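You operate a simulated robot arm through the tools that you are given. There is no shell and no other tool. Be economical: measure what you need, move in short steps, check, and stop when the job is done.

You are at the controls of a simulated robot arm. One attempt, no reset.

Task
Put things in order on the top of the tea chest. At the end: the pink jar stands where the grey weight stood; the grey weight stands where the cream card (marked "GREEN") stood; the cream card is on the beige saucer; the brown cup stands where the pink jar stood; the purple vase stands where the brown cup stood; whatever was shut is shut again. Leave all else as you found it, and nothing knocked over.
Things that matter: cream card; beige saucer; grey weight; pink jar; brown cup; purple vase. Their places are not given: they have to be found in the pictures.

The check looks at the end state, three seconds after you hand in, the way a careful person would. Anything else that was tipped, shoved, dropped, spilled or broken makes it a failure.

Robot
A 7-joint arm with a two-finger parallel gripper, fixed in place. Base frame: the origin is at the foot of the arm, x ahead of it, y to its left, z up; the work surface is at about z = 0. Lengths are in mm, angles in degrees, forces in N, time in s.
With the tool pointing down near the work surface it reaches from about 240 to 620 mm from the base axis. Its first joint turns from -66.0 to 66.0 degrees. Payload 2.6 kg.
The TCP is the grasp point between the finger pads, 30 mm short of the fingertips. In the tool frame z runs along the fingers and y along their closing line. Largest opening 94 mm; finger width 28, thickness 10; the body of the gripper, 50 by 96 mm, starts 55 mm behind the TCP.
Orientation is that of the tool frame in the base frame, as [roll, pitch, yaw] about the fixed x, y, z axes, in that order (R = Rz(yaw) Ry(pitch) Rx(roll)). With the fingers straight down and closing along the base's y, the tool's x points along the base's -x, its y along +y and its z along -z.

Tools
- The arm moves only by the tool jog_arm. Its argument "rows" is a list of rows, each a list of 3 entries, a list of its own where there are three numbers: the shift along the tool's x, y, z in units of 25 mm (1.0 is 25 mm), then the turn, a rotation vector about the tool's x, y, z in units of 6 degrees (1.0 is 6 degrees), then the closure, from 0 (fully open) to 1 (shut). In form: [[[x, y, z], [ax, ay, az], gripper], ...]. A call has 1 to 20 rows; each row shifts and turns the commanded pose from where the row before left it, along the tool's axes as they then stand. A call with a number of a shift or a turn outside -1 to 1 is refused whole. Rows are played at 5 a second. More than 50 mm and 8.6 degrees between two rows, or a gripper value outside its range, and nothing of the call is played. Where a pose cannot be reached the arm comes as near as it can. A force on the tool above 40 N (or 10 N above the force at the start of the call, whichever is more), or a blocked arm, ends the call early, and 0.2 s more pass. The fingers move at their own pace (about 72 mm/s each) and stop on an object; they squeeze with about 36 N. The grip force told is the motor's: it shows also when the fingers shut on nothing. Time passes only in rows, and 0.2 s behind the last, so rows that do not move let the fingers close. It gives the time, the measured TCP pose, the force on the tool (base axes), the opening and the grip force at its end, in the units of the frame above (readings bear some noise).
- Cameras (640 x 400 px; columns grow to the right, rows downward): "scene" is fixed at [46.5, 447.6, 559.8]; the picture's right is [-0.63, -0.78, 0.00], its down [-0.47, 0.38, -0.79] and it looks along [0.62, -0.50, -0.61] (base axes); focal length 305 px, centre (320, 200). "wrist" rides on the gripper at [-37, 0, -58] in the tool frame; the picture's right is [0.00, -1.00, 0.00], its down [0.97, 0.00, -0.24] and it looks along [0.24, 0.00, 0.97] (tool axes); focal length 218 px, centre (320, 200).
- grab_frame(camera): a new picture of that camera. It takes no simulated time.
- measure_at(camera, pixels): for up to 12 pixels [column, row] of the newest picture of that camera ("zoom" is the newest enlarged one), the place [x, y, z] in the base frame of the surface seen there, good to about 3 mm. It takes no simulated time.
- close_up(camera, box): a new picture of the part [left, top, right, bottom] of that camera's present view, enlarged. It takes no simulated time.
- close_job(): hands the job in; it is judged then, once.

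Keep the steps short. Do not move on a guess: measure, check each grasp and each placing, and mend mistakes. In all there are 80 turns and 46 pictures (those below and enlarged ones count). Leave the gripper open and the arm clear of the work at the hand-in unless told otherwise, and finish with a single line.

The tools are called after ">>>" as name(argument=value, ...) on one line, values as JSON. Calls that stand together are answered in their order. jog_arm: Moves the arm, as the interface text tells. Its arguments: {"type":"object","properties":{"rows":{"type":"array","items":{"type":"array"}}},"required":["rows"]} The other tools are called the same way: grab_frame (camera) takes a picture; measure_at (camera, pixels) gives the place of the surface under pixels of a picture; close_up (camera, box) takes an enlarged picture of a part of a camera's view; close_job () hands the job in.

At the start:

```text
clock: 0.0
tcp_pos: [355.0, 63.9, 362.7]
ee_rot: [180.0, 0.0, -180.0]
force: [-0.4, -0.9, 0.3]
gripper_width: 94.1
gripper_force: 0.2
```

scene: 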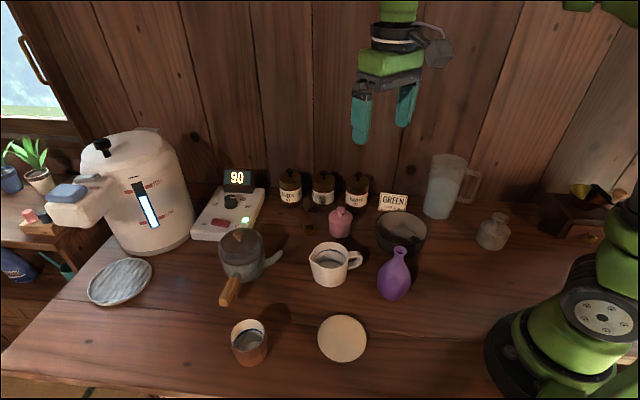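
wrist: 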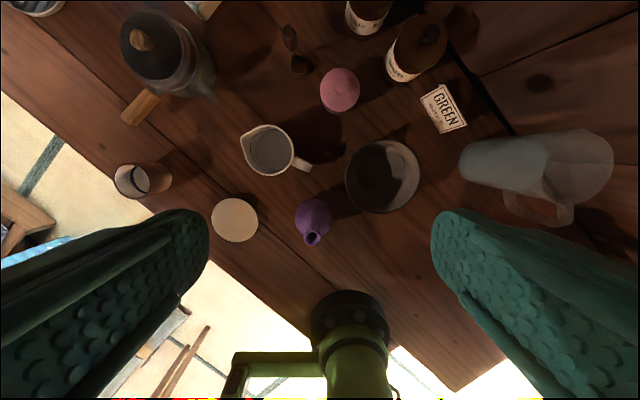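

I see the pink jar near (340,222), card (393,202), vase (393,275), cup (250,343), saucer (342,338), and what may be the grey weight (493,230). I'll enlarge and measure these first.

>>> close_up(camera="scene", box=[280, 160, 520, 310])

>>> close_up(camera="scene", box=[200, 290, 380, 400])

>>> measure_at(camera="scene", pixels=[[340, 211], [340, 228], [393, 202], [393, 209], [400, 250], [393, 280], [493, 217], [493, 235], [250, 350], [249, 328], [342, 338], [320, 340]])

```text
2.67 times, centred on (400, 235) of scene
```

zoom: 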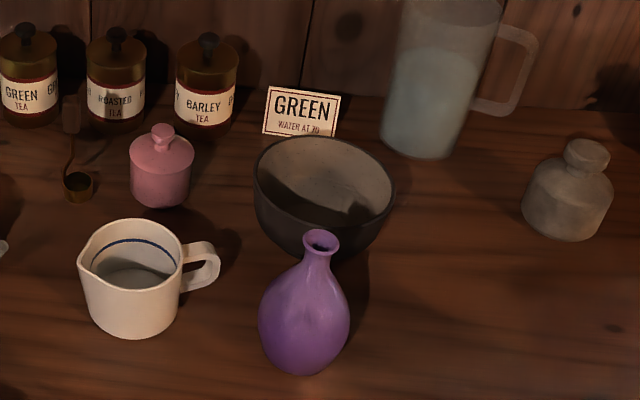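

```text
3.56 times, centred on (290, 345) of scene
```

zoom: 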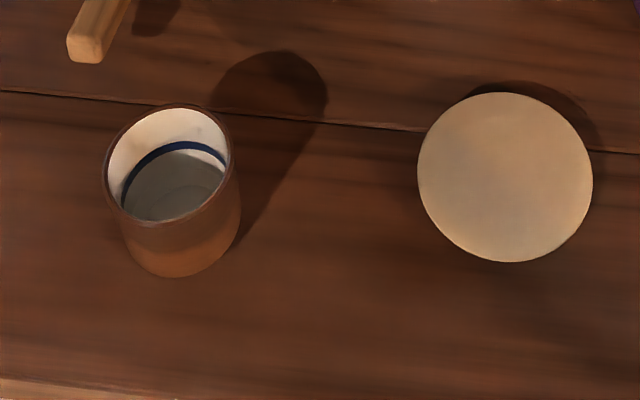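

```text
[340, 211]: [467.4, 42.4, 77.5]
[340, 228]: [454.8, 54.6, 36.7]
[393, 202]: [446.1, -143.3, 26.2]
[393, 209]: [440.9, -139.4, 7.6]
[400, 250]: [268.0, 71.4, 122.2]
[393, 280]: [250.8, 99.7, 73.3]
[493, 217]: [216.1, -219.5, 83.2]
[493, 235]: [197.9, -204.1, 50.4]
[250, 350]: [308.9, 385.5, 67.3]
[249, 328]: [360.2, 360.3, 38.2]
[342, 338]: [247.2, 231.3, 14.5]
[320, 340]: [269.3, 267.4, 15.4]
```

I'll measure edges and rims to get centres: saucer and cup in the zoom, the rest in the scene and wrist pictures.

>>> measure_at(camera="zoom", pixels=[[106, 170], [232, 170], [170, 108], [165, 219], [160, 268], [180, 190], [422, 175], [588, 180], [505, 97], [508, 258], [505, 175], [300, 250]])

>>> measure_at(camera="wrist", pixels=[[322, 90], [358, 90], [340, 72], [340, 108], [340, 88], [423, 99], [452, 85], [466, 122], [439, 132], [296, 220], [331, 215], [312, 240]])

>>> measure_at(camera="scene", pixels=[[477, 235], [509, 235], [493, 225], [484, 217], [508, 217], [490, 248], [378, 280], [410, 280], [394, 297], [391, 248], [408, 252], [400, 228]])

```text
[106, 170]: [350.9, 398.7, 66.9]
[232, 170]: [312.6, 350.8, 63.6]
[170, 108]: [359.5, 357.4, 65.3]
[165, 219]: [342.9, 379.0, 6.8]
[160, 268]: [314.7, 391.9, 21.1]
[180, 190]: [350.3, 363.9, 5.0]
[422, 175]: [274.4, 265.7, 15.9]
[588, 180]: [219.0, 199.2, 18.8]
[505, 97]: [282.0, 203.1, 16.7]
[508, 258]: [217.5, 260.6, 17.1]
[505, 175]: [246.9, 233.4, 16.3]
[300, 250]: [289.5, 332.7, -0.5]
```

```text
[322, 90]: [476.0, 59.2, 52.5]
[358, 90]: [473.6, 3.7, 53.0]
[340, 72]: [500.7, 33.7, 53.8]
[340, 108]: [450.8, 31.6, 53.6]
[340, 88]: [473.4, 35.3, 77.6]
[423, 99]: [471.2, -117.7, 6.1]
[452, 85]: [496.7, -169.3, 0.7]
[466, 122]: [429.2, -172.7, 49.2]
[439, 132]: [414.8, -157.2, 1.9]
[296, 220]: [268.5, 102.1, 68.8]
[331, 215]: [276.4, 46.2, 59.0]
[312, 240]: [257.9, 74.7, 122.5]
```

```text
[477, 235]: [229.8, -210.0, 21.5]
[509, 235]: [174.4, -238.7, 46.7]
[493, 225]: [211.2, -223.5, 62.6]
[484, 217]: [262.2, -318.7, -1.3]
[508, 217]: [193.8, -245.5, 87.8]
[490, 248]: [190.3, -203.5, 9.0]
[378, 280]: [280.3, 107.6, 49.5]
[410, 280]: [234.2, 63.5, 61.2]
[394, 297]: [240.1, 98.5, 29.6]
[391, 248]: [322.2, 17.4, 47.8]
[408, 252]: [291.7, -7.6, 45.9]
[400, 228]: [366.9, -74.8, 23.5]
```

Positions so far: jar ≈ (475,33), cup ≈ (334,374), saucer ≈ (247,232) with top z≈16, weight ≈ (203,-222), vase ≈ (257,76). The card's shape is still unclear, so I'll enlarge it in both cameras.

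>>> close_up(camera="scene", box=[360, 180, 424, 220])

>>> close_up(camera="wrist", box=[396, 70, 492, 130])

```text
10.00 times, centred on (392, 200) of scene
```

zoom: 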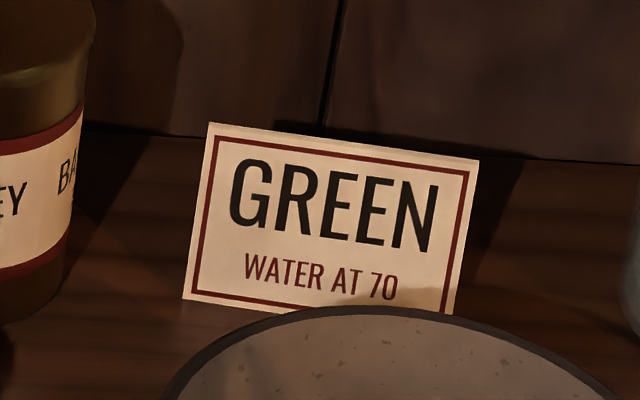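

```text
6.67 times, centred on (444, 100) of wrist
```

zoom: 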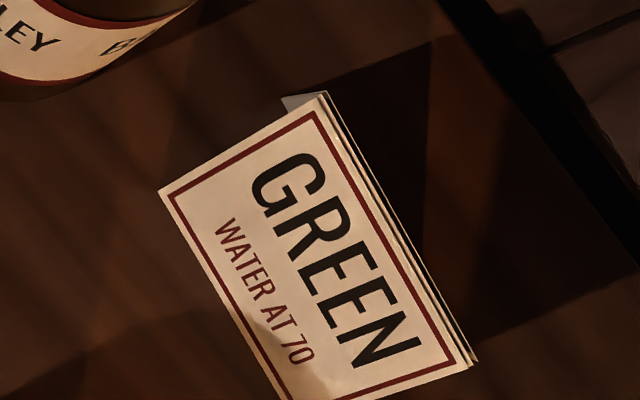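

It is a folded tent card. Next I measure its corners and ridge in this zoom.

>>> measure_at(camera="zoom", pixels=[[322, 98], [464, 358], [400, 232], [164, 194], [282, 385], [292, 104], [310, 180], [380, 320], [215, 230], [380, 200], [440, 310], [120, 200]])

```text
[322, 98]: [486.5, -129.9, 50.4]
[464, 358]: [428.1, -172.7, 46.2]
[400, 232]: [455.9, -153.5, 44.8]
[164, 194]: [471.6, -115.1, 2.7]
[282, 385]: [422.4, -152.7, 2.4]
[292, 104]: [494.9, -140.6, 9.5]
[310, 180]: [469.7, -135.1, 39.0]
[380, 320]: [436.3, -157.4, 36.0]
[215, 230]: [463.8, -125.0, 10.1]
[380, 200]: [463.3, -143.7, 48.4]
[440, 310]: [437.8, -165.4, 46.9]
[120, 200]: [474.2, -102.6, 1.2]
```

Ridge runs from (486,-130) to (428,-173), about 72 mm long and z≈50. I'll grip the card by its two ends along the ridge. First I check what is close to it: barley jar, bowl, glass jug and wall.

>>> measure_at(camera="scene", pixels=[[356, 174], [368, 190], [365, 207], [357, 182], [430, 157], [466, 160], [428, 214], [400, 180], [424, 226], [376, 222], [335, 200], [400, 213]])

>>> measure_at(camera="wrist", pixels=[[400, 80], [418, 76], [440, 60], [430, 35], [480, 95], [500, 120], [416, 160], [405, 145], [462, 170], [465, 155], [520, 130], [346, 180]])

```text
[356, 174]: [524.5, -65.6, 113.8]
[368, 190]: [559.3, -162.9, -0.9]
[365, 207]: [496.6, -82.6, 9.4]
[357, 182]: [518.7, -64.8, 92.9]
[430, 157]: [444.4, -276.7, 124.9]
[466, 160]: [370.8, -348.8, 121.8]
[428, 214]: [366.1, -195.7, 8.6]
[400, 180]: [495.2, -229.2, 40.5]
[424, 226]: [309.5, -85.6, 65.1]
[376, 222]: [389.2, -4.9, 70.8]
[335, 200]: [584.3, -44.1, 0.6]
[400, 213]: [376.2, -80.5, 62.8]
```

```text
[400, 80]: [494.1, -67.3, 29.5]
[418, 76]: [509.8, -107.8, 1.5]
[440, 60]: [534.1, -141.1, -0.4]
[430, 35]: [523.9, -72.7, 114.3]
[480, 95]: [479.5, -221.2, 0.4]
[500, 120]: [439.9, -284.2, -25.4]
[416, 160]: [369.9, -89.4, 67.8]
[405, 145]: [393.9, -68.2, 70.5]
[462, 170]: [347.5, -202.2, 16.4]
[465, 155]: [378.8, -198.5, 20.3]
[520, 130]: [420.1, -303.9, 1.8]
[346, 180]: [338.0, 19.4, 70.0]
```

Clearances look fine: the barley jar is at (524,-65), the bowl rim near (394,-70), the jug beyond. I'll move high over the card and turn 54° so the fingers close along the ridge.

>>> jog_arm(rows=[[[-0.453, -0.956, 0], [0, 0, 0], 0], [[-0.453, -0.956, 0], [0, 0, 0], 0], [[-0.453, -0.956, 0], [0, 0, 0], 0], [[-0.453, -0.956, 0], [0, 0, 0], 0], [[-0.453, -0.956, 0], [0, 0, 0], 0], [[-0.453, -0.956, 0], [0, 0, 0], 0], [[-0.453, -0.956, 0], [0, 0, 0], 0], [[-0.453, -0.956, 0], [0, 0, 0], 0], [[-0.453, -0.956, 0], [0, 0, 0], 0], [[0, 0, 0], [0, 0, 1], 0], [[0, 0, 0], [0, 0, 1], 0], [[0, 0, 0], [0, 0, 1], 0], [[0, 0, 0], [0, 0, 1], 0], [[0, 0, 0], [0, 0, 1], 0], [[0, 0, 0], [0, 0, 1], 0], [[0, 0, 0], [0, 0, 1], 0], [[0, 0, 0], [0, 0, 1], 0], [[0, 0, 0], [0, 0, 1], 0]])

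```text
clock: 3.8
tcp_pos: [458.6, -152.1, 362.6]
ee_rot: [180.0, 0.0, 125.9]
force: [0.8, -1.3, 0.7]
gripper_width: 93.8
gripper_force: 0.0
```

I'm over the card at yaw 126°. Next I descend 175 mm to z≈188 and look from the wrist.

>>> jog_arm(rows=[[[0, 0, 1], [0, 0, 0], 0], [[0, 0, 1], [0, 0, 0], 0], [[0, 0, 1], [0, 0, 0], 0], [[0, 0, 1], [0, 0, 0], 0], [[0, 0, 1], [0, 0, 0], 0], [[0, 0, 1], [0, 0, 0], 0], [[0, 0, 1], [0, 0, 0], 0], [[0, 0, 0], [0, 0, 0], 0]])

>>> grab_frame(camera="wrist")

```text
clock: 5.6
tcp_pos: [458.2, -151.9, 188.1]
ee_rot: [-180.0, 0.0, 126.0]
force: [0.2, -0.5, 0.1]
gripper_width: 93.9
gripper_force: 0.2
```

```text
39 pictures are left
```

wrist: 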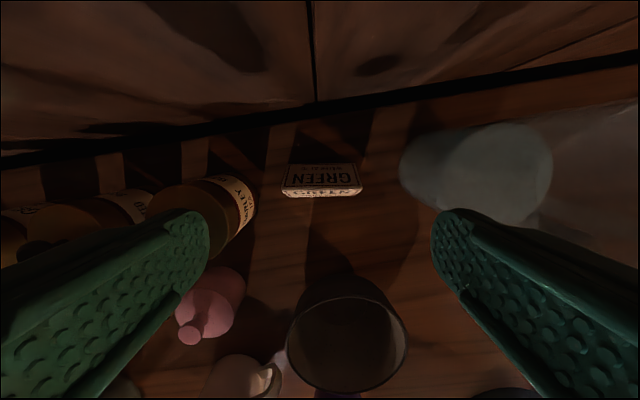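

The card's ridge shows at about (283–362,195). I'll measure its ends and base to confirm centre and angle.

>>> measure_at(camera="wrist", pixels=[[284, 191], [361, 190], [322, 191], [288, 165], [354, 165], [322, 195], [288, 196], [358, 195], [250, 200], [405, 170], [440, 205], [255, 185]])

>>> close_up(camera="wrist", box=[272, 150, 376, 215])

```text
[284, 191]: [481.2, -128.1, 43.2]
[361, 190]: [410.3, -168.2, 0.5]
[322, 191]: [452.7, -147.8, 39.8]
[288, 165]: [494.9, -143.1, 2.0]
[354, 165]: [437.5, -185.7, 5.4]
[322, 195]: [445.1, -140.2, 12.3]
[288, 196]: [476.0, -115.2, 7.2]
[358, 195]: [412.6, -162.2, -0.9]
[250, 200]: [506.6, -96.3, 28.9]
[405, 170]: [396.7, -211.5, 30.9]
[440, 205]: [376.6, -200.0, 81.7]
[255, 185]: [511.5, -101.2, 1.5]
```

```text
6.15 times, centred on (324, 182) of wrist
```

zoom: 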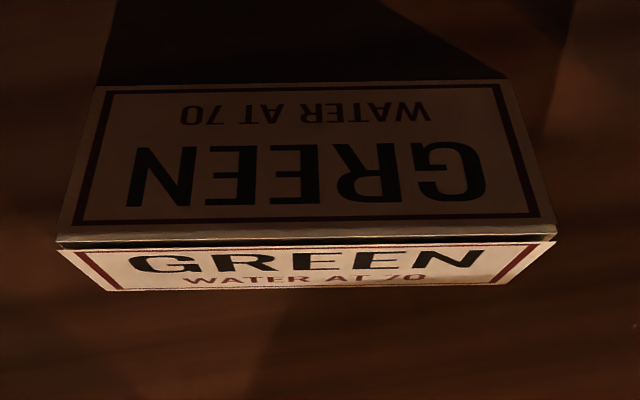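

Card base centre ≈ (454.5,-150), matching my heading. I'll shift 3 mm, lower to TCP z≈40 and close.

>>> jog_arm(rows=[[[0.13, 0, 0.98], [0, 0, 0], 0], [[0, 0, 0.98], [0, 0, 0], 0], [[0, 0, 0.98], [0, 0, 0], 0], [[0, 0, 0.98], [0, 0, 0], 0], [[0, 0, 0.98], [0, 0, 0], 0], [[0, 0, 0.98], [0, 0, 0], 0], [[0, 0, 0], [0, 0, 0], 0], [[0, 0, 0], [0, 0, 0], 0.15], [[0, 0, 0], [0, 0, 0], 0.3], [[0, 0, 0], [0, 0, 0], 0.4], [[0, 0, 0], [0, 0, 0], 0.4]])

```text
clock: 8.0
tcp_pos: [456.2, -151.0, 39.8]
ee_rot: [180.0, 0.0, 126.1]
force: [0.0, -0.1, 0.3]
gripper_width: 73.6
gripper_force: 36.2
```

Gripped at 73.6 mm with 36 N. I'll lift to z≈265 and check the hold.

>>> jog_arm(rows=[[[0, 0, -0.3], [0, 0, 0], 0.4], [[0, 0, -0.7], [0, 0, 0], 0.4], [[0, 0, -1], [0, 0, 0], 0.4], [[0, 0, -1], [0, 0, 0], 0.4], [[0, 0, -1], [0, 0, 0], 0.4], [[0, 0, -1], [0, 0, 0], 0.4], [[0, 0, -1], [0, 0, 0], 0.4], [[0, 0, -1], [0, 0, 0], 0.4], [[0, 0, -1], [0, 0, 0], 0.4], [[0, 0, -1], [0, 0, 0], 0.4]])

>>> grab_frame(camera="wrist")

```text
clock: 10.2
tcp_pos: [454.5, -150.0, 267.6]
ee_rot: [-180.0, 0.0, 126.1]
force: [-0.5, 0.1, -0.1]
gripper_width: 73.2
gripper_force: 36.2
```

```text
37 pictures are left
```

wrist: 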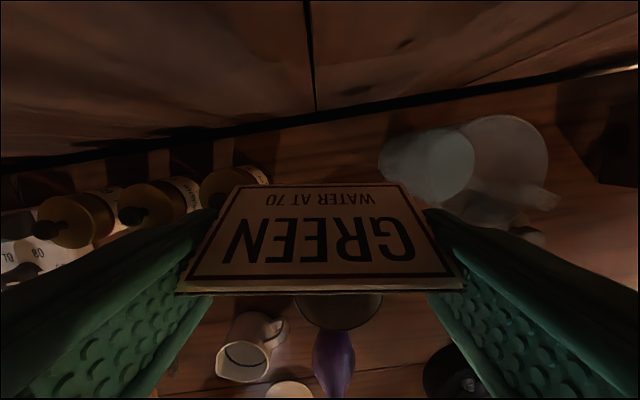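

The card hangs level between the fingers. I turn the tool back 54° and then travel high to the saucer at (248,232).

>>> jog_arm(rows=[[[0, 0, 0], [0, 0, -1], 0.4], [[0, 0, 0], [0, 0, -1], 0.4], [[0, 0, 0], [0, 0, -1], 0.4], [[0, 0, 0], [0, 0, -1], 0.4], [[0, 0, 0], [0, 0, -1], 0.4], [[0, 0, 0], [0, 0, -1], 0.4], [[0, 0, 0], [0, 0, -1], 0.4], [[0, 0, 0], [0, 0, -1], 0.4], [[0, 0, 0], [0, 0, -1], 0.4]])

>>> jog_arm(rows=[[[0.514, 0.952, 0], [0, 0, 0], 0.4], [[0.514, 0.952, 0], [0, 0, 0], 0.4], [[0.514, 0.952, 0], [0, 0, 0], 0.4], [[0.514, 0.952, 0], [0, 0, 0], 0.4], [[0.514, 0.952, 0], [0, 0, 0], 0.4], [[0.514, 0.952, 0], [0, 0, 0], 0.4], [[0.514, 0.952, 0], [0, 0, 0], 0.4], [[0.514, 0.952, 0], [0, 0, 0], 0.4], [[0.514, 0.952, 0], [0, 0, 0], 0.4], [[0.514, 0.952, 0], [0, 0, 0], 0.4], [[0.514, 0.952, 0], [0, 0, 0], 0.4], [[0.514, 0.952, 0], [0, 0, 0], 0.4], [[0.514, 0.952, 0], [0, 0, 0], 0.4], [[0.514, 0.952, 0], [0, 0, 0], 0.4], [[0.514, 0.952, 0], [0, 0, 0], 0.4], [[0.514, 0.952, 0], [0, 0, 0], 0.4], [[0, 0, 0], [0, 0, 0], 0.4]])

```text
clock: 12.2
tcp_pos: [454.9, -148.7, 265.9]
ee_rot: [-179.9, 0.0, -179.9]
force: [-0.3, 0.1, 0.2]
gripper_width: 73.3
gripper_force: 36.6
```

```text
clock: 15.8
tcp_pos: [250.7, 232.1, 265.3]
ee_rot: [-179.9, 0.0, 180.0]
force: [-0.1, 0.5, -0.1]
gripper_width: 73.3
gripper_force: 35.9
```

I'm over the saucer. I lower to TCP z≈80 and check by scene picture.

>>> jog_arm(rows=[[[0.06, 0, 0.93], [0, 0, 0], 0.4], [[0, 0, 0.93], [0, 0, 0], 0.4], [[0, 0, 0.93], [0, 0, 0], 0.4], [[0, 0, 0.93], [0, 0, 0], 0.4], [[0, 0, 0.93], [0, 0, 0], 0.4], [[0, 0, 0.93], [0, 0, 0], 0.4], [[0, 0, 0.93], [0, 0, 0], 0.4], [[0, 0, 0.93], [0, 0, 0], 0.4], [[0, 0, 0], [0, 0, 0], 0.4]])

>>> close_up(camera="scene", box=[272, 290, 400, 370])

```text
clock: 17.8
tcp_pos: [251.0, 230.2, 80.0]
ee_rot: [180.0, 0.0, 180.0]
force: [-0.1, 0.0, 0.7]
gripper_width: 73.5
gripper_force: 35.8
```

```text
5.00 times, centred on (336, 330) of scene
```

zoom: 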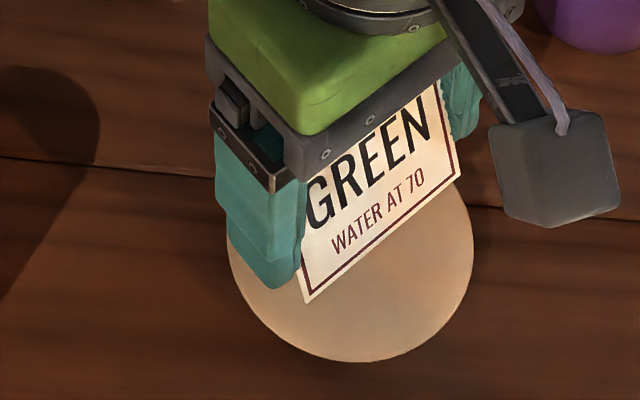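

Aligned over the saucer (x≈249, y≈231). I lower in small steps to TCP z≈57 and watch the force.

>>> jog_arm(rows=[[[0.05, 0, 0.3], [0, 0, 0], 0.4], [[0, 0, 0.3], [0, 0, 0], 0.4], [[0, 0, 0.2], [0, 0, 0], 0.4], [[0, 0, 0.1], [0, 0, 0], 0.4], [[0, 0, 0], [0, 0, 0], 0.4]])

```text
clock: 19.0
tcp_pos: [248.3, 230.2, 56.0]
ee_rot: [179.9, 0.0, -180.0]
force: [0.1, -0.3, 0.6]
gripper_width: 73.2
gripper_force: 35.9
```

No contact yet; I continue down 1 mm at a time.

>>> jog_arm(rows=[[[0, 0, 0.04], [0, 0, 0], 0.4], [[0, 0, 0], [0, 0, 0], 0.4]])

>>> close_up(camera="scene", box=[288, 300, 384, 360])

```text
clock: 19.6
tcp_pos: [248.1, 231.2, 56.2]
ee_rot: [-179.9, 0.0, -180.0]
force: [-0.2, 1.5, -0.2]
gripper_width: 73.5
gripper_force: 36.1
```

```text
6.67 times, centred on (336, 330) of scene
```

zoom: 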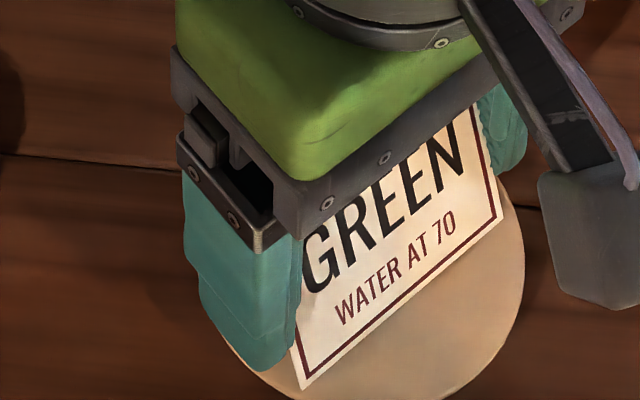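

The card is close to the saucer's surface. I measure its lower corners and the saucer just in front.

>>> measure_at(camera="zoom", pixels=[[303, 380], [500, 215], [400, 298], [405, 312], [420, 330], [440, 390], [522, 240], [285, 385]])

```text
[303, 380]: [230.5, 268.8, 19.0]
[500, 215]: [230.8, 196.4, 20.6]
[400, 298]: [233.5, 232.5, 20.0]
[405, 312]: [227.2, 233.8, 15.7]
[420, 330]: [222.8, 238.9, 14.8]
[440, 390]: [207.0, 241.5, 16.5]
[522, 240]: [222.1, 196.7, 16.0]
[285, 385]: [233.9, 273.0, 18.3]
```

Card centred (x≈248, y≈232), still 2–3 mm above the surface. Down a little more.

>>> jog_arm(rows=[[[0, 0, 0.04], [0, 0, 0], 0.4], [[0, 0, 0.04], [0, 0, 0], 0.4], [[0, 0, 0], [0, 0, 0], 0.4]])

```text
clock: 20.4
tcp_pos: [247.8, 230.1, 54.9]
ee_rot: [-180.0, 0.1, -179.9]
force: [-2.0, -3.3, 12.2]
gripper_width: 73.5
gripper_force: 36.1
```

Contact at 12 N, so the card is standing. I release gently and retreat straight up.

>>> jog_arm(rows=[[[0, 0, -0.02], [0, 0, 0], 0.4], [[0, 0, 0], [0, 0, 0], 0.15], [[0, 0, 0], [0, 0, 0], 0], [[0, 0, 0], [0, 0, 0], 0], [[0, 0, -0.5], [0, 0, 0], 0], [[0, 0, -1], [0, 0, 0], 0], [[0, 0, -1], [0, 0, 0], 0], [[0, 0, -1], [0, 0, 0], 0], [[0, 0, -1], [0, 0, 0], 0], [[0, 0, -1], [0, 0, 0], 0], [[0, 0, -1], [0, 0, 0], 0], [[0, 0, -1], [0, 0, 0], 0], [[0, 0, -1], [0, 0, 0], 0]])

>>> grab_frame(camera="wrist")

```text
clock: 23.2
tcp_pos: [249.4, 231.3, 267.7]
ee_rot: [180.0, 0.0, 179.9]
force: [0.4, 0.2, 0.0]
gripper_width: 93.8
gripper_force: 0.0
```

```text
34 pictures are left
```

wrist: 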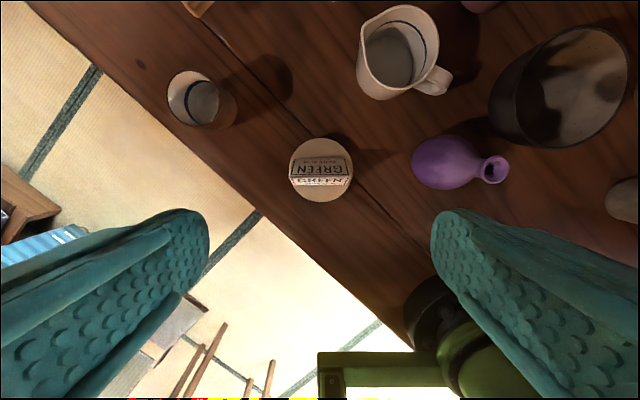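

The card stands centred on the saucer. Next is the grey weight near (203,-222); I travel high, arcing around the base.

>>> jog_arm(rows=[[[-0.324, -0.924, 0], [0, 0, 0], 0], [[-0.324, -0.924, 0], [0, 0, 0], 0], [[-0.324, -0.924, 0], [0, 0, 0], 0], [[-0.324, -0.924, 0], [0, 0, 0], 0], [[-0.324, -0.924, 0], [0, 0, 0], 0], [[-0.324, -0.924, 0], [0, 0, 0], 0], [[-0.324, -0.924, 0], [0, 0, 0], 0], [[-0.324, -0.924, 0], [0, 0, 0], 0], [[-0.324, -0.924, 0], [0, 0, 0], 0], [[-0.324, -0.924, 0], [0, 0, 0], 0], [[0.489, -0.987, 0], [0, 0, 0], 0], [[0.489, -0.987, 0], [0, 0, 0], 0], [[0.489, -0.987, 0], [0, 0, 0], 0], [[0.489, -0.987, 0], [0, 0, 0], 0], [[0.489, -0.987, 0], [0, 0, 0], 0], [[0.489, -0.987, 0], [0, 0, 0], 0], [[0.489, -0.987, 0], [0, 0, 0], 0], [[0.489, -0.987, 0], [0, 0, 0], 0], [[0.489, -0.987, 0], [0, 0, 0], 0], [[0, 0, 0], [0, 0, 0], 0]])

>>> grab_frame(camera="wrist")

```text
clock: 27.4
tcp_pos: [217.7, -222.5, 268.0]
ee_rot: [-179.9, -0.1, 179.9]
force: [0.0, 0.5, 0.0]
gripper_width: 94.0
gripper_force: 0.1
```

```text
33 pictures are left
```

wrist: 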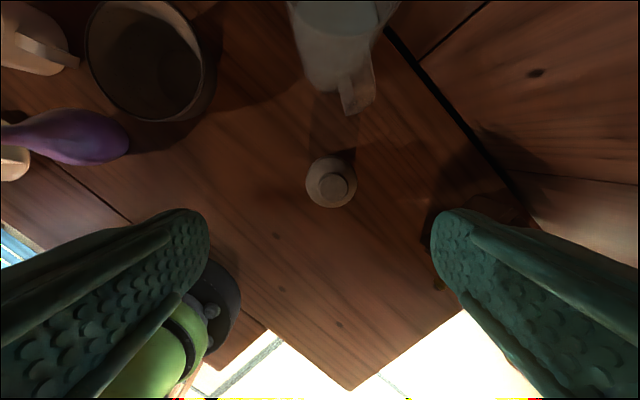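

The weight is at (331,183), with its knob at (334,187). I measure its edges and the dark thing near (430,240).

>>> measure_at(camera="wrist", pixels=[[334, 187], [322, 187], [346, 187], [334, 176], [334, 198], [308, 182], [355, 180], [330, 160], [331, 206], [432, 225], [440, 280], [430, 200]])

>>> close_up(camera="wrist", box=[272, 140, 464, 300])

>>> grab_frame(camera="scene")

```text
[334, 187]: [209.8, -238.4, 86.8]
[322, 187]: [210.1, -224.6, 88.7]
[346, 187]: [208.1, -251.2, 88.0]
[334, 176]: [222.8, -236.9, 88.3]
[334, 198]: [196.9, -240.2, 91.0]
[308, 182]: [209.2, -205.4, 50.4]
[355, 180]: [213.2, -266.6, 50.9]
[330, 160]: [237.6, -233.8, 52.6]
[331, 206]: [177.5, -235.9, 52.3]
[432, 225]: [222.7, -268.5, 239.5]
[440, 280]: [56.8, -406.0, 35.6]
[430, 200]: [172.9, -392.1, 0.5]
```

```text
2.50 times, centred on (368, 220) of wrist
```

zoom: 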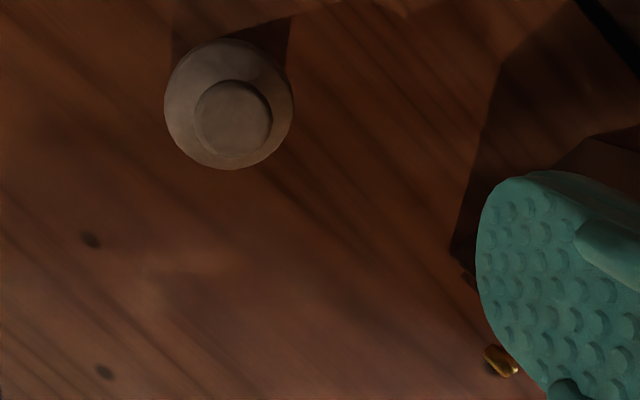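

```text
31 pictures are left
```

scene: 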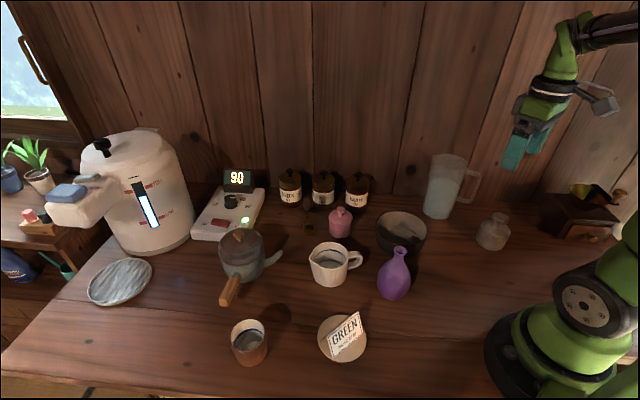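

Weight centre (208.5,-237), shoulder z≈51 and ⌀61, knob top ≈89. I'll grip the body with TCP z≈44, so the gripper's body clears the knob.

>>> jog_arm(rows=[[[0.368, -0.58, 0], [0, 0, 0], 0], [[0, 0, 1], [0, 0, 0], 0], [[0, 0, 1], [0, 0, 0], 0], [[0, 0, 1], [0, 0, 0], 0], [[0, 0, 1], [0, 0, 0], 0], [[0, 0, 1], [0, 0, 0], 0], [[0, 0, 0], [0, 0, 0], 0]])

>>> grab_frame(camera="wrist")

```text
clock: 29.0
tcp_pos: [210.5, -234.3, 142.4]
ee_rot: [-180.0, 0.0, -180.0]
force: [1.0, 0.1, 0.4]
gripper_width: 94.0
gripper_force: 0.0
```

```text
30 pictures are left
```

wrist: 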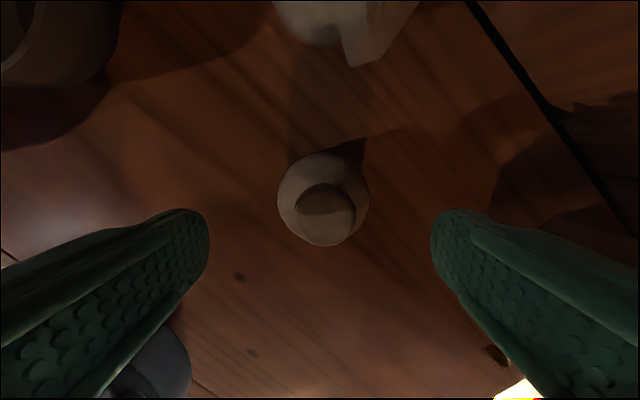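

Nearly centred. I measure once more at this range.

>>> measure_at(camera="wrist", pixels=[[279, 200], [368, 200], [322, 156], [322, 244], [297, 213], [355, 213], [325, 188], [325, 241]])

```text
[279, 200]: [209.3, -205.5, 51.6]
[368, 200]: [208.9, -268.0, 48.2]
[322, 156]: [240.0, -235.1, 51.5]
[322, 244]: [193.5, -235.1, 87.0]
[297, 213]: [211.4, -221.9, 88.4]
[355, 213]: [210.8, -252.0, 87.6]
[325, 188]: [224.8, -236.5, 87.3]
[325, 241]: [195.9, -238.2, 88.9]
```

Centre (209.5,-237). I lower to z≈44 and close.

>>> jog_arm(rows=[[[0.04, -0.1, 0.98], [0, 0, 0], 0], [[0, 0, 0.98], [0, 0, 0], 0], [[0, 0, 0.98], [0, 0, 0], 0], [[0, 0, 0.98], [0, 0, 0], 0], [[0, 0, 0], [0, 0, 0], 0], [[0, 0, 0], [0, 0, 0], 0.2], [[0, 0, 0], [0, 0, 0], 0.4], [[0, 0, 0], [0, 0, 0], 0.55], [[0, 0, 0], [0, 0, 0], 0.55]])

```text
clock: 31.0
tcp_pos: [208.5, -239.6, 42.4]
ee_rot: [-180.0, -0.1, -180.0]
force: [0.4, 0.5, 0.2]
gripper_width: 67.3
gripper_force: 35.8
```

Gripped at 67 mm with 36 N. I lift a little and read the load.

>>> jog_arm(rows=[[[0, 0, -0.2], [0, 0, 0], 0.6], [[0, 0, -0.4], [0, 0, 0], 0.6], [[0, 0, -0.6], [0, 0, 0], 0.6], [[0, 0, 0], [0, 0, 0], 0.6]])

>>> close_up(camera="scene", box=[440, 170, 560, 260])

```text
clock: 32.0
tcp_pos: [209.8, -239.4, 75.3]
ee_rot: [-180.0, -0.1, -180.0]
force: [0.2, -0.1, -11.4]
gripper_width: 67.2
gripper_force: 36.3
```

```text
4.44 times, centred on (500, 215) of scene
```

zoom: 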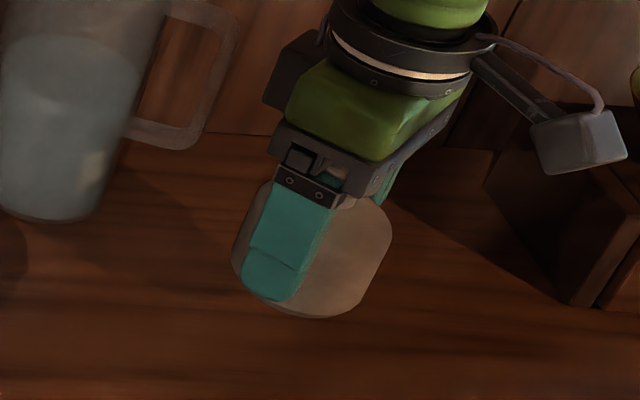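

The weight weighs about 1.2 kg and is held firmly. I lift higher and carry it to the card's old place (454.5,-150).

>>> jog_arm(rows=[[[0, 0, -0.95], [0, 0, 0], 0.6], [[0, 0, -0.95], [0, 0, 0], 0.6], [[0, 0, -0.95], [0, 0, 0], 0.6], [[0, 0, -0.95], [0, 0, 0], 0.6], [[0, 0, -0.95], [0, 0, 0], 0.6], [[0, 0, -0.95], [0, 0, 0], 0.6], [[0, 0, -0.95], [0, 0, 0], 0.6], [[0, 0, -0.95], [0, 0, 0], 0.6], [[-0.816, 0.295, 0], [0, 0, 0], 0.6], [[-0.816, 0.295, 0], [0, 0, 0], 0.6], [[-0.816, 0.295, 0], [0, 0, 0], 0.6], [[-0.816, 0.295, 0], [0, 0, 0], 0.6], [[-0.816, 0.295, 0], [0, 0, 0], 0.6], [[-0.816, 0.295, 0], [0, 0, 0], 0.6], [[-0.816, 0.295, 0], [0, 0, 0], 0.6], [[-0.816, 0.295, 0], [0, 0, 0], 0.6], [[-0.816, 0.295, 0], [0, 0, 0], 0.6], [[-0.816, 0.295, 0], [0, 0, 0], 0.6], [[-0.816, 0.295, 0], [0, 0, 0], 0.6], [[-0.816, 0.295, 0], [0, 0, 0], 0.6]])

>>> jog_arm(rows=[[[0, 0, 0], [0, 0, 0], 0.6]])

```text
clock: 36.2
tcp_pos: [455.0, -150.2, 263.8]
ee_rot: [-180.0, -0.1, 180.0]
force: [0.4, 0.0, -11.5]
gripper_width: 67.4
gripper_force: 35.5
```

```text
clock: 36.6
tcp_pos: [456.5, -148.7, 264.4]
ee_rot: [180.0, 0.0, -180.0]
force: [-0.6, 0.1, -11.4]
gripper_width: 67.5
gripper_force: 35.7
```

In place above. I descend to z≈50 first.

>>> jog_arm(rows=[[[0, 0, 0.95], [0, 0, 0], 0.6], [[0, 0, 0.95], [0, 0, 0], 0.6], [[0, 0, 0.95], [0, 0, 0], 0.6], [[0, 0, 0.95], [0, 0, 0], 0.6], [[0, 0, 0.95], [0, 0, 0], 0.6], [[0, 0, 0.95], [0, 0, 0], 0.6], [[0, 0, 0.95], [0, 0, 0], 0.6], [[0, 0, 0.95], [0, 0, 0], 0.6], [[0, 0, 0.9], [0, 0, 0], 0.6], [[0, 0, 0], [0, 0, 0], 0.6]])

```text
clock: 38.8
tcp_pos: [453.7, -149.7, 52.5]
ee_rot: [-180.0, -0.1, 179.9]
force: [-1.1, -0.4, -10.9]
gripper_width: 67.2
gripper_force: 35.7
```

Now I lower in small steps towards z≈44 and watch the load come off.

>>> jog_arm(rows=[[[0, 0, 0.15], [0, 0, 0], 0.6], [[0, 0, 0.1], [0, 0, 0], 0.6], [[0, 0, 0.05], [0, 0, 0], 0.6], [[0, 0, 0], [0, 0, 0], 0.6]])

```text
clock: 39.8
tcp_pos: [454.1, -150.2, 45.1]
ee_rot: [179.9, 0.0, 180.0]
force: [0.6, 0.5, -11.9]
gripper_width: 67.5
gripper_force: 36.4
```

>>> jog_arm(rows=[[[0, 0, 0.04], [0, 0, 0], 0.6], [[0, 0, 0.04], [0, 0, 0], 0.6], [[0, 0, 0], [0, 0, 0], 0.6]])

```text
clock: 40.6
tcp_pos: [454.5, -150.2, 44.6]
ee_rot: [-180.0, 0.1, -180.0]
force: [-5.1, 4.1, 11.9]
gripper_width: 67.5
gripper_force: 36.3
```

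It has contact: the load flipped to +12 N. I release and rise.

>>> jog_arm(rows=[[[0, 0, -0.02], [0, 0, 0], 0.6], [[0, 0, 0], [0, 0, 0], 0.2], [[0, 0, 0], [0, 0, 0], 0], [[0, 0, 0], [0, 0, 0], 0], [[0, 0, -0.5], [0, 0, 0], 0], [[0, 0, -1], [0, 0, 0], 0], [[0, 0, -1], [0, 0, 0], 0], [[0, 0, -1], [0, 0, 0], 0], [[0, 0, -1], [0, 0, 0], 0], [[0, 0, -1], [0, 0, 0], 0], [[0, 0, -1], [0, 0, 0], 0], [[0, 0, -1], [0, 0, 0], 0], [[0, 0, 0], [0, 0, 0], 0]])

>>> grab_frame(camera="wrist")

```text
clock: 43.4
tcp_pos: [455.1, -150.4, 234.1]
ee_rot: [-180.0, -0.1, -180.0]
force: [-0.2, 0.1, -0.3]
gripper_width: 94.0
gripper_force: 0.0
```

```text
28 pictures are left
```

wrist: 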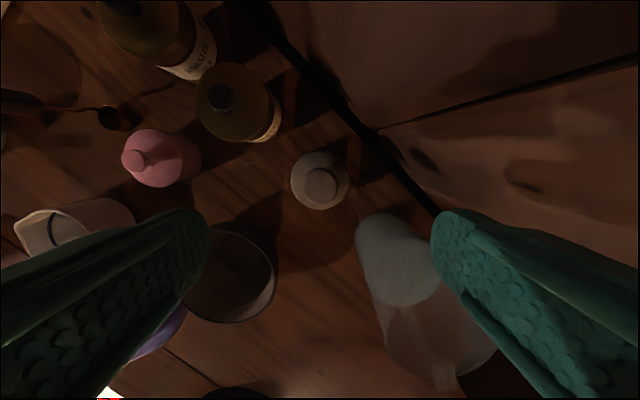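

The weight stands in place. Next the pink jar at (475,33): I move above it and look.

>>> jog_arm(rows=[[[-0.1, 0.916, 0], [0, 0, 0], 0], [[-0.1, 0.916, 0], [0, 0, 0], 0], [[-0.1, 0.916, 0], [0, 0, 0], 0], [[-0.1, 0.916, 0], [0, 0, 0], 0], [[-0.1, 0.916, 0], [0, 0, 0], 0], [[-0.1, 0.916, 0], [0, 0, 0], 0], [[-0.1, 0.916, 0], [0, 0, 0], 0], [[-0.1, 0.916, 0], [0, 0, 0], 0], [[0, 0, 0], [0, 0, 0], 0]])

>>> grab_frame(camera="wrist")

```text
clock: 45.4
tcp_pos: [476.0, 33.1, 230.9]
ee_rot: [179.9, 0.1, -180.0]
force: [0.1, 0.1, 0.2]
gripper_width: 94.1
gripper_force: 0.1
```

```text
27 pictures are left
```

wrist: 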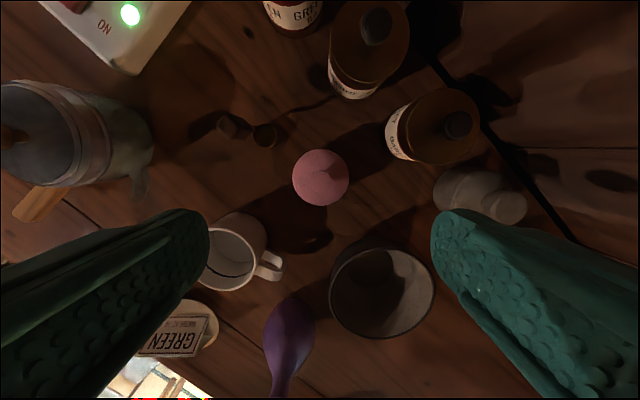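

The jar is at (321,177), with the scoop at (265,135), mug handle at (270,265) and bowl near. I measure the jar and these neighbours.

>>> measure_at(camera="wrist", pixels=[[294, 178], [348, 178], [321, 151], [321, 205], [321, 178], [276, 132], [252, 142], [222, 120], [282, 265], [252, 222], [388, 130], [375, 245]])

>>> close_up(camera="wrist", box=[200, 90, 424, 230])

```text
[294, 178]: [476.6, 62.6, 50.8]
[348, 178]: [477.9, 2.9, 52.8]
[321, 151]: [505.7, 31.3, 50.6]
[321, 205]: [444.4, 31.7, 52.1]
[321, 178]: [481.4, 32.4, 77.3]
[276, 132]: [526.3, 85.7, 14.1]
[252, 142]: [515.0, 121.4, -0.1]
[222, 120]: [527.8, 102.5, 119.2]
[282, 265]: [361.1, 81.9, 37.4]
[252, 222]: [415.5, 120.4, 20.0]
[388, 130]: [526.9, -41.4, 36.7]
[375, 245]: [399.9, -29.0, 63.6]
```

```text
2.86 times, centred on (312, 160) of wrist
```

zoom: 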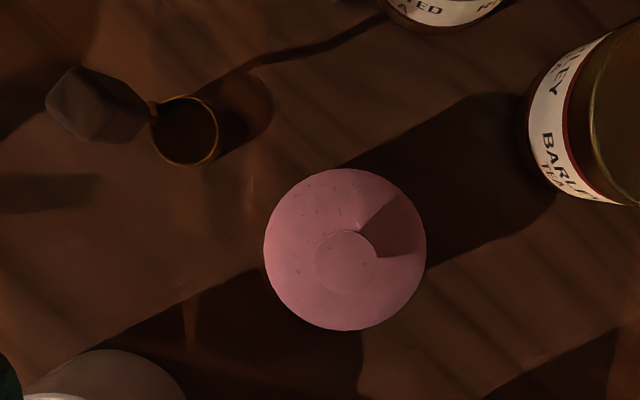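

Jar centre (475.5,32.5), ⌀60, knob top 78; neighbours clear. I lower to TCP z≈36 and grip the body.

>>> jog_arm(rows=[[[0.02, 0, 0.975], [0, 0, 0], 0], [[0, 0, 0.975], [0, 0, 0], 0], [[0, 0, 0.975], [0, 0, 0], 0], [[0, 0, 0.975], [0, 0, 0], 0], [[0, 0, 0.975], [0, 0, 0], 0], [[0, 0, 0.975], [0, 0, 0], 0], [[0, 0, 0.975], [0, 0, 0], 0], [[0, 0, 0.975], [0, 0, 0], 0], [[0, 0, 0], [0, 0, 0], 0]])

>>> close_up(camera="scene", box=[280, 160, 400, 260])

```text
clock: 47.4
tcp_pos: [473.9, 33.9, 35.4]
ee_rot: [-179.9, 0.0, -180.0]
force: [-0.2, 0.3, -1.3]
gripper_width: 93.8
gripper_force: 0.1
```

```text
4.00 times, centred on (340, 210) of scene
```

zoom: 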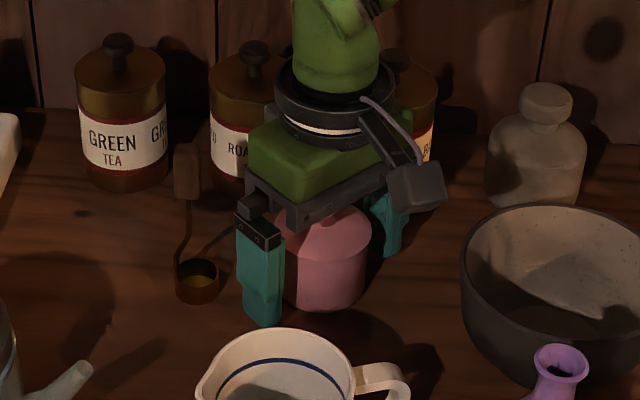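

The fingers straddle the jar cleanly. I close and lift slightly.

>>> jog_arm(rows=[[[0, 0, 0], [0, 0, 0], 0.2], [[0, 0, 0], [0, 0, 0], 0.35], [[0, 0, 0], [0, 0, 0], 0.5], [[0, 0, 0], [0, 0, 0], 0.6], [[0, 0, 0], [0, 0, 0], 0.6], [[0, 0, -0.2], [0, 0, 0], 0.6], [[0, 0, -0.6], [0, 0, 0], 0.6], [[0, 0, -0.8], [0, 0, 0], 0.6], [[0, 0, 0], [0, 0, 0], 0.6]])

>>> close_up(camera="scene", box=[280, 140, 400, 240])

```text
clock: 49.4
tcp_pos: [473.2, 32.0, 76.7]
ee_rot: [179.9, -0.1, 180.0]
force: [1.0, -0.4, -0.6]
gripper_width: 62.6
gripper_force: 36.1
```

```text
4.00 times, centred on (340, 190) of scene
```

zoom: 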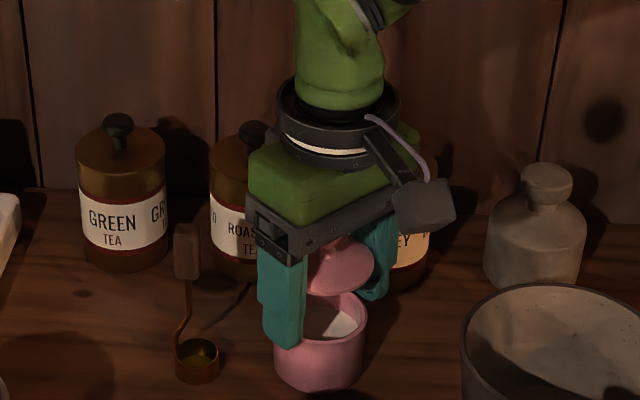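

Only the lid came up: it is separate, wider than the body, and the jar is open with white contents. I'll put the lid straight back, then take it by its knob, carry the body separately and re-lid it at the end. First I check alignment.

>>> grab_frame(camera="wrist")

>>> measure_at(camera="zoom", pixels=[[280, 340], [364, 325], [320, 320], [330, 302], [318, 385], [335, 338], [310, 285], [340, 240], [370, 265], [320, 355], [340, 295], [348, 300]])

```text
23 pictures are left
```

wrist: 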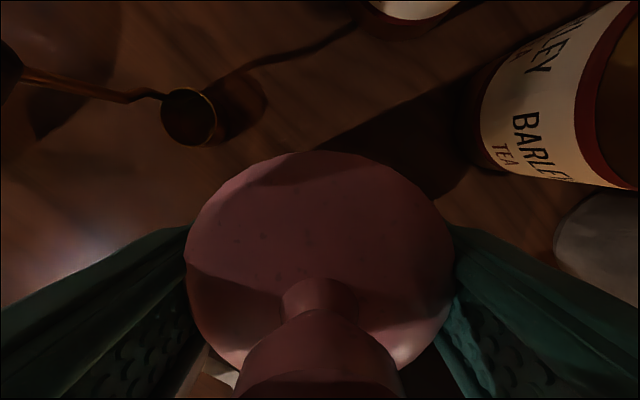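

```text
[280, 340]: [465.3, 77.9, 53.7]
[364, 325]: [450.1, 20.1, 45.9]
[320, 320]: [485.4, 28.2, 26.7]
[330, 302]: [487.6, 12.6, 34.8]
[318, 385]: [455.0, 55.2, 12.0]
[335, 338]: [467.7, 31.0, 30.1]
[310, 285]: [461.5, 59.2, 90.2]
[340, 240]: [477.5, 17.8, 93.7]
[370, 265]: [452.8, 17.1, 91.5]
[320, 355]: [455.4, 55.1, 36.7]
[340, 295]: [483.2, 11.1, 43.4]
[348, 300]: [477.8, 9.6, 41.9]
```

The body hasn't moved (centre ≈ (474,33)). I lower the lid back onto it.

>>> jog_arm(rows=[[[0, 0, 0.5], [0, 0, 0], 0.6], [[0, 0, 0.5], [0, 0, 0], 0.6], [[0, 0, 0.3], [0, 0, 0], 0.6], [[0, 0, 0.16], [0, 0, 0], 0.6], [[0, 0, 0.1], [0, 0, 0], 0.6], [[0, 0, 0], [0, 0, 0], 0.6]])

```text
clock: 50.8
tcp_pos: [473.7, 32.6, 36.5]
ee_rot: [-179.9, -0.1, -180.0]
force: [-0.6, 0.3, 0.1]
gripper_width: 62.5
gripper_force: 35.8
```

>>> jog_arm(rows=[[[0, 0, 0.04], [0, 0, 0], 0.6], [[0, 0, 0.02], [0, 0, 0], 0.6], [[0, 0, 0], [0, 0, 0], 0.6]])

>>> close_up(camera="scene", box=[300, 180, 380, 250])

```text
clock: 51.6
tcp_pos: [474.1, 32.3, 35.4]
ee_rot: [180.0, 0.0, -180.0]
force: [-0.1, -0.3, -0.4]
gripper_width: 62.7
gripper_force: 36.5
```

```text
5.71 times, centred on (340, 215) of scene
```

zoom: 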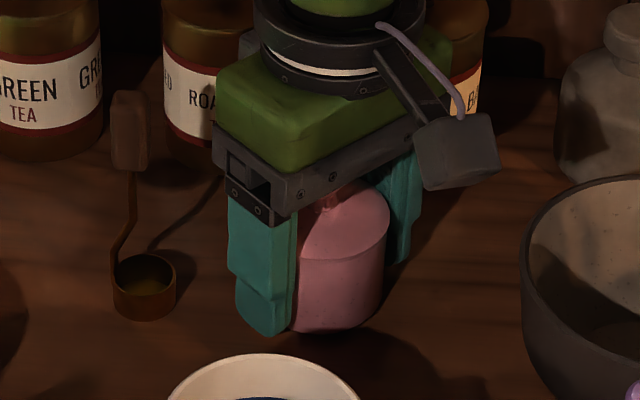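

The lid looks seated. I open, rise to TCP z≈94 so the fingertips sit just above the dome, and close on the knob.

>>> jog_arm(rows=[[[0, 0, 0], [0, 0, 0], 0.3], [[0, 0, 0], [0, 0, 0], 0], [[0, 0, 0], [0, 0, 0], 0], [[0, 0, -0.8], [0, 0, 0], 0], [[0, 0, -0.8], [0, 0, 0], 0], [[0, 0, -0.72], [0, 0, 0], 0], [[0, 0, 0], [0, 0, 0], 0]])

>>> close_up(camera="scene", box=[300, 180, 380, 250])

```text
clock: 53.2
tcp_pos: [473.6, 32.1, 93.5]
ee_rot: [-180.0, 0.0, -180.0]
force: [0.3, -0.3, -0.3]
gripper_width: 93.9
gripper_force: 0.1
```

```text
5.71 times, centred on (340, 215) of scene
```

zoom: 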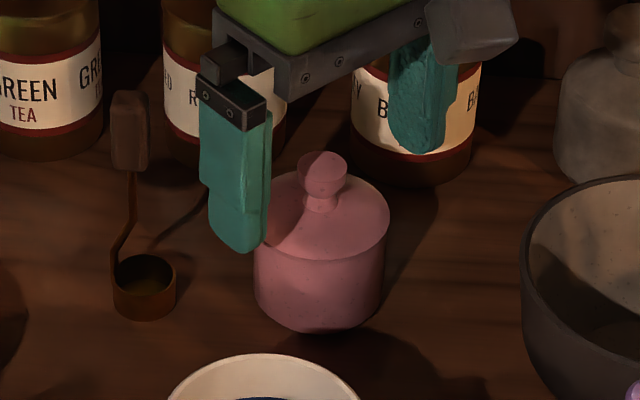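

The lid is seated and the knob stands between the tips. I close on the knob and lift 40 mm.

>>> jog_arm(rows=[[[0, 0, 0], [0, 0, 0], 0.3], [[0, 0, 0], [0, 0, 0], 0.5], [[0, 0, 0], [0, 0, 0], 0.65], [[0, 0, 0], [0, 0, 0], 0.75], [[0, 0, 0], [0, 0, 0], 0.85], [[0, 0, 0], [0, 0, 0], 0.85], [[0, 0, -0.2], [0, 0, 0], 0.85], [[0, 0, -0.6], [0, 0, 0], 0.85], [[0, 0, -0.8], [0, 0, 0], 0.85], [[0, 0, 0], [0, 0, 0], 0.85]])

>>> close_up(camera="scene", box=[290, 150, 390, 240])

```text
clock: 55.4
tcp_pos: [473.7, 30.8, 134.8]
ee_rot: [179.9, 0.0, 180.0]
force: [-0.3, -0.3, -0.1]
gripper_width: 20.1
gripper_force: 35.9
```

```text
4.44 times, centred on (340, 195) of scene
```

zoom: 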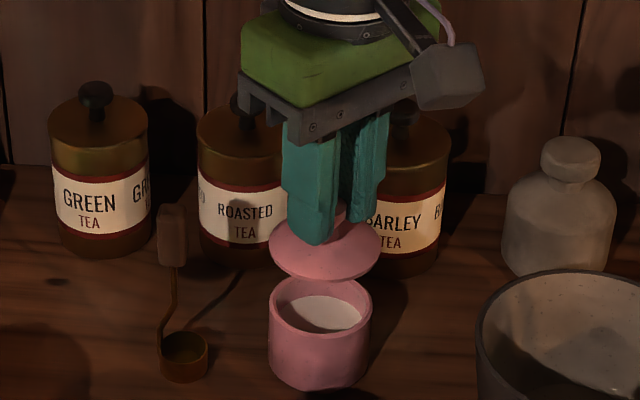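

The lid is held level by its knob. I measure the body's rim, then carry the lid high to a free spot (250,-130).

>>> measure_at(camera="zoom", pixels=[[270, 308], [370, 304], [320, 335], [310, 279], [318, 388], [320, 312], [272, 246], [378, 250], [325, 280]])

>>> jog_arm(rows=[[[0, 0, -0.9], [0, 0, 0], 0.85], [[0, 0, -0.9], [0, 0, 0], 0.85], [[0, 0, -0.9], [0, 0, 0], 0.85], [[0.896, -0.648, 0], [0, 0, 0], 0.85], [[0.896, -0.648, 0], [0, 0, 0], 0.85], [[0.896, -0.648, 0], [0, 0, 0], 0.85], [[0.896, -0.648, 0], [0, 0, 0], 0.85], [[0.896, -0.648, 0], [0, 0, 0], 0.85], [[0.896, -0.648, 0], [0, 0, 0], 0.85], [[0.896, -0.648, 0], [0, 0, 0], 0.85], [[0.896, -0.648, 0], [0, 0, 0], 0.85], [[0.896, -0.648, 0], [0, 0, 0], 0.85], [[0.896, -0.648, 0], [0, 0, 0], 0.85], [[0, 0, 0], [0, 0, 0], 0.85]])

>>> grab_frame(camera="scene")

```text
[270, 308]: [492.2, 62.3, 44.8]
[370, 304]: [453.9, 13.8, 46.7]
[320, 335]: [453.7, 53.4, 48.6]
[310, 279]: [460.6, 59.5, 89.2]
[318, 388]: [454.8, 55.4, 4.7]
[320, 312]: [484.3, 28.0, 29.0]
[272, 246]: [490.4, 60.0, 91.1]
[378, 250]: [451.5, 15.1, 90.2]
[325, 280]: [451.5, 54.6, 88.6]
```

```text
clock: 58.4
tcp_pos: [250.3, -129.3, 199.7]
ee_rot: [-180.0, 0.1, 180.0]
force: [-0.3, -0.1, -0.5]
gripper_width: 20.4
gripper_force: 35.5
```

```text
19 pictures are left
```

scene: 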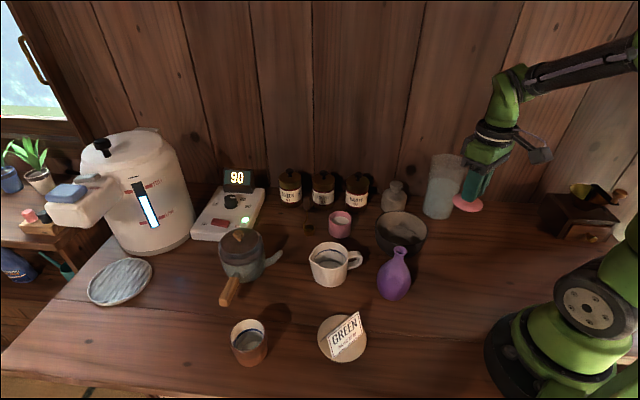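

The spot below is empty wood. I lower to TCP z≈60, then gently until contact.

>>> jog_arm(rows=[[[0, 0, 0.93], [0, 0, 0], 0.85], [[0, 0, 0.93], [0, 0, 0], 0.85], [[0, 0, 0.93], [0, 0, 0], 0.85], [[0, 0, 0.93], [0, 0, 0], 0.85], [[0, 0, 0.93], [0, 0, 0], 0.85], [[0, 0, 0.93], [0, 0, 0], 0.85], [[0, 0, 0.1], [0, 0, 0], 0.85], [[0, 0, 0.1], [0, 0, 0], 0.85], [[0, 0, 0], [0, 0, 0], 0.85]])

>>> jog_arm(rows=[[[0, 0, 0.06], [0, 0, 0], 0.85], [[0, 0, 0.06], [0, 0, 0], 0.85], [[0, 0, 0], [0, 0, 0], 0.85]])

```text
clock: 60.4
tcp_pos: [250.8, -129.5, 55.8]
ee_rot: [180.0, 0.0, -179.9]
force: [0.8, 0.3, -0.4]
gripper_width: 20.2
gripper_force: 36.0
```

```text
clock: 61.2
tcp_pos: [248.9, -129.1, 53.2]
ee_rot: [-179.9, 0.1, -180.0]
force: [0.4, 0.7, 0.5]
gripper_width: 20.2
gripper_force: 36.5
```

>>> jog_arm(rows=[[[0, 0, 0.06], [0, 0, 0], 0.85], [[0, 0, 0.06], [0, 0, 0], 0.85], [[0, 0, 0], [0, 0, 0], 0.85]])

>>> jog_arm(rows=[[[0, 0, 0.04], [0, 0, 0], 0.85], [[0, 0, 0], [0, 0, 0], 0.85]])

```text
clock: 62.0
tcp_pos: [250.1, -128.1, 50.6]
ee_rot: [180.0, 0.0, -180.0]
force: [-0.4, -0.5, 0.5]
gripper_width: 20.1
gripper_force: 35.6
```

```text
clock: 62.6
tcp_pos: [249.6, -129.7, 49.7]
ee_rot: [180.0, 0.0, -180.0]
force: [1.1, -0.4, -0.4]
gripper_width: 20.4
gripper_force: 36.0
```

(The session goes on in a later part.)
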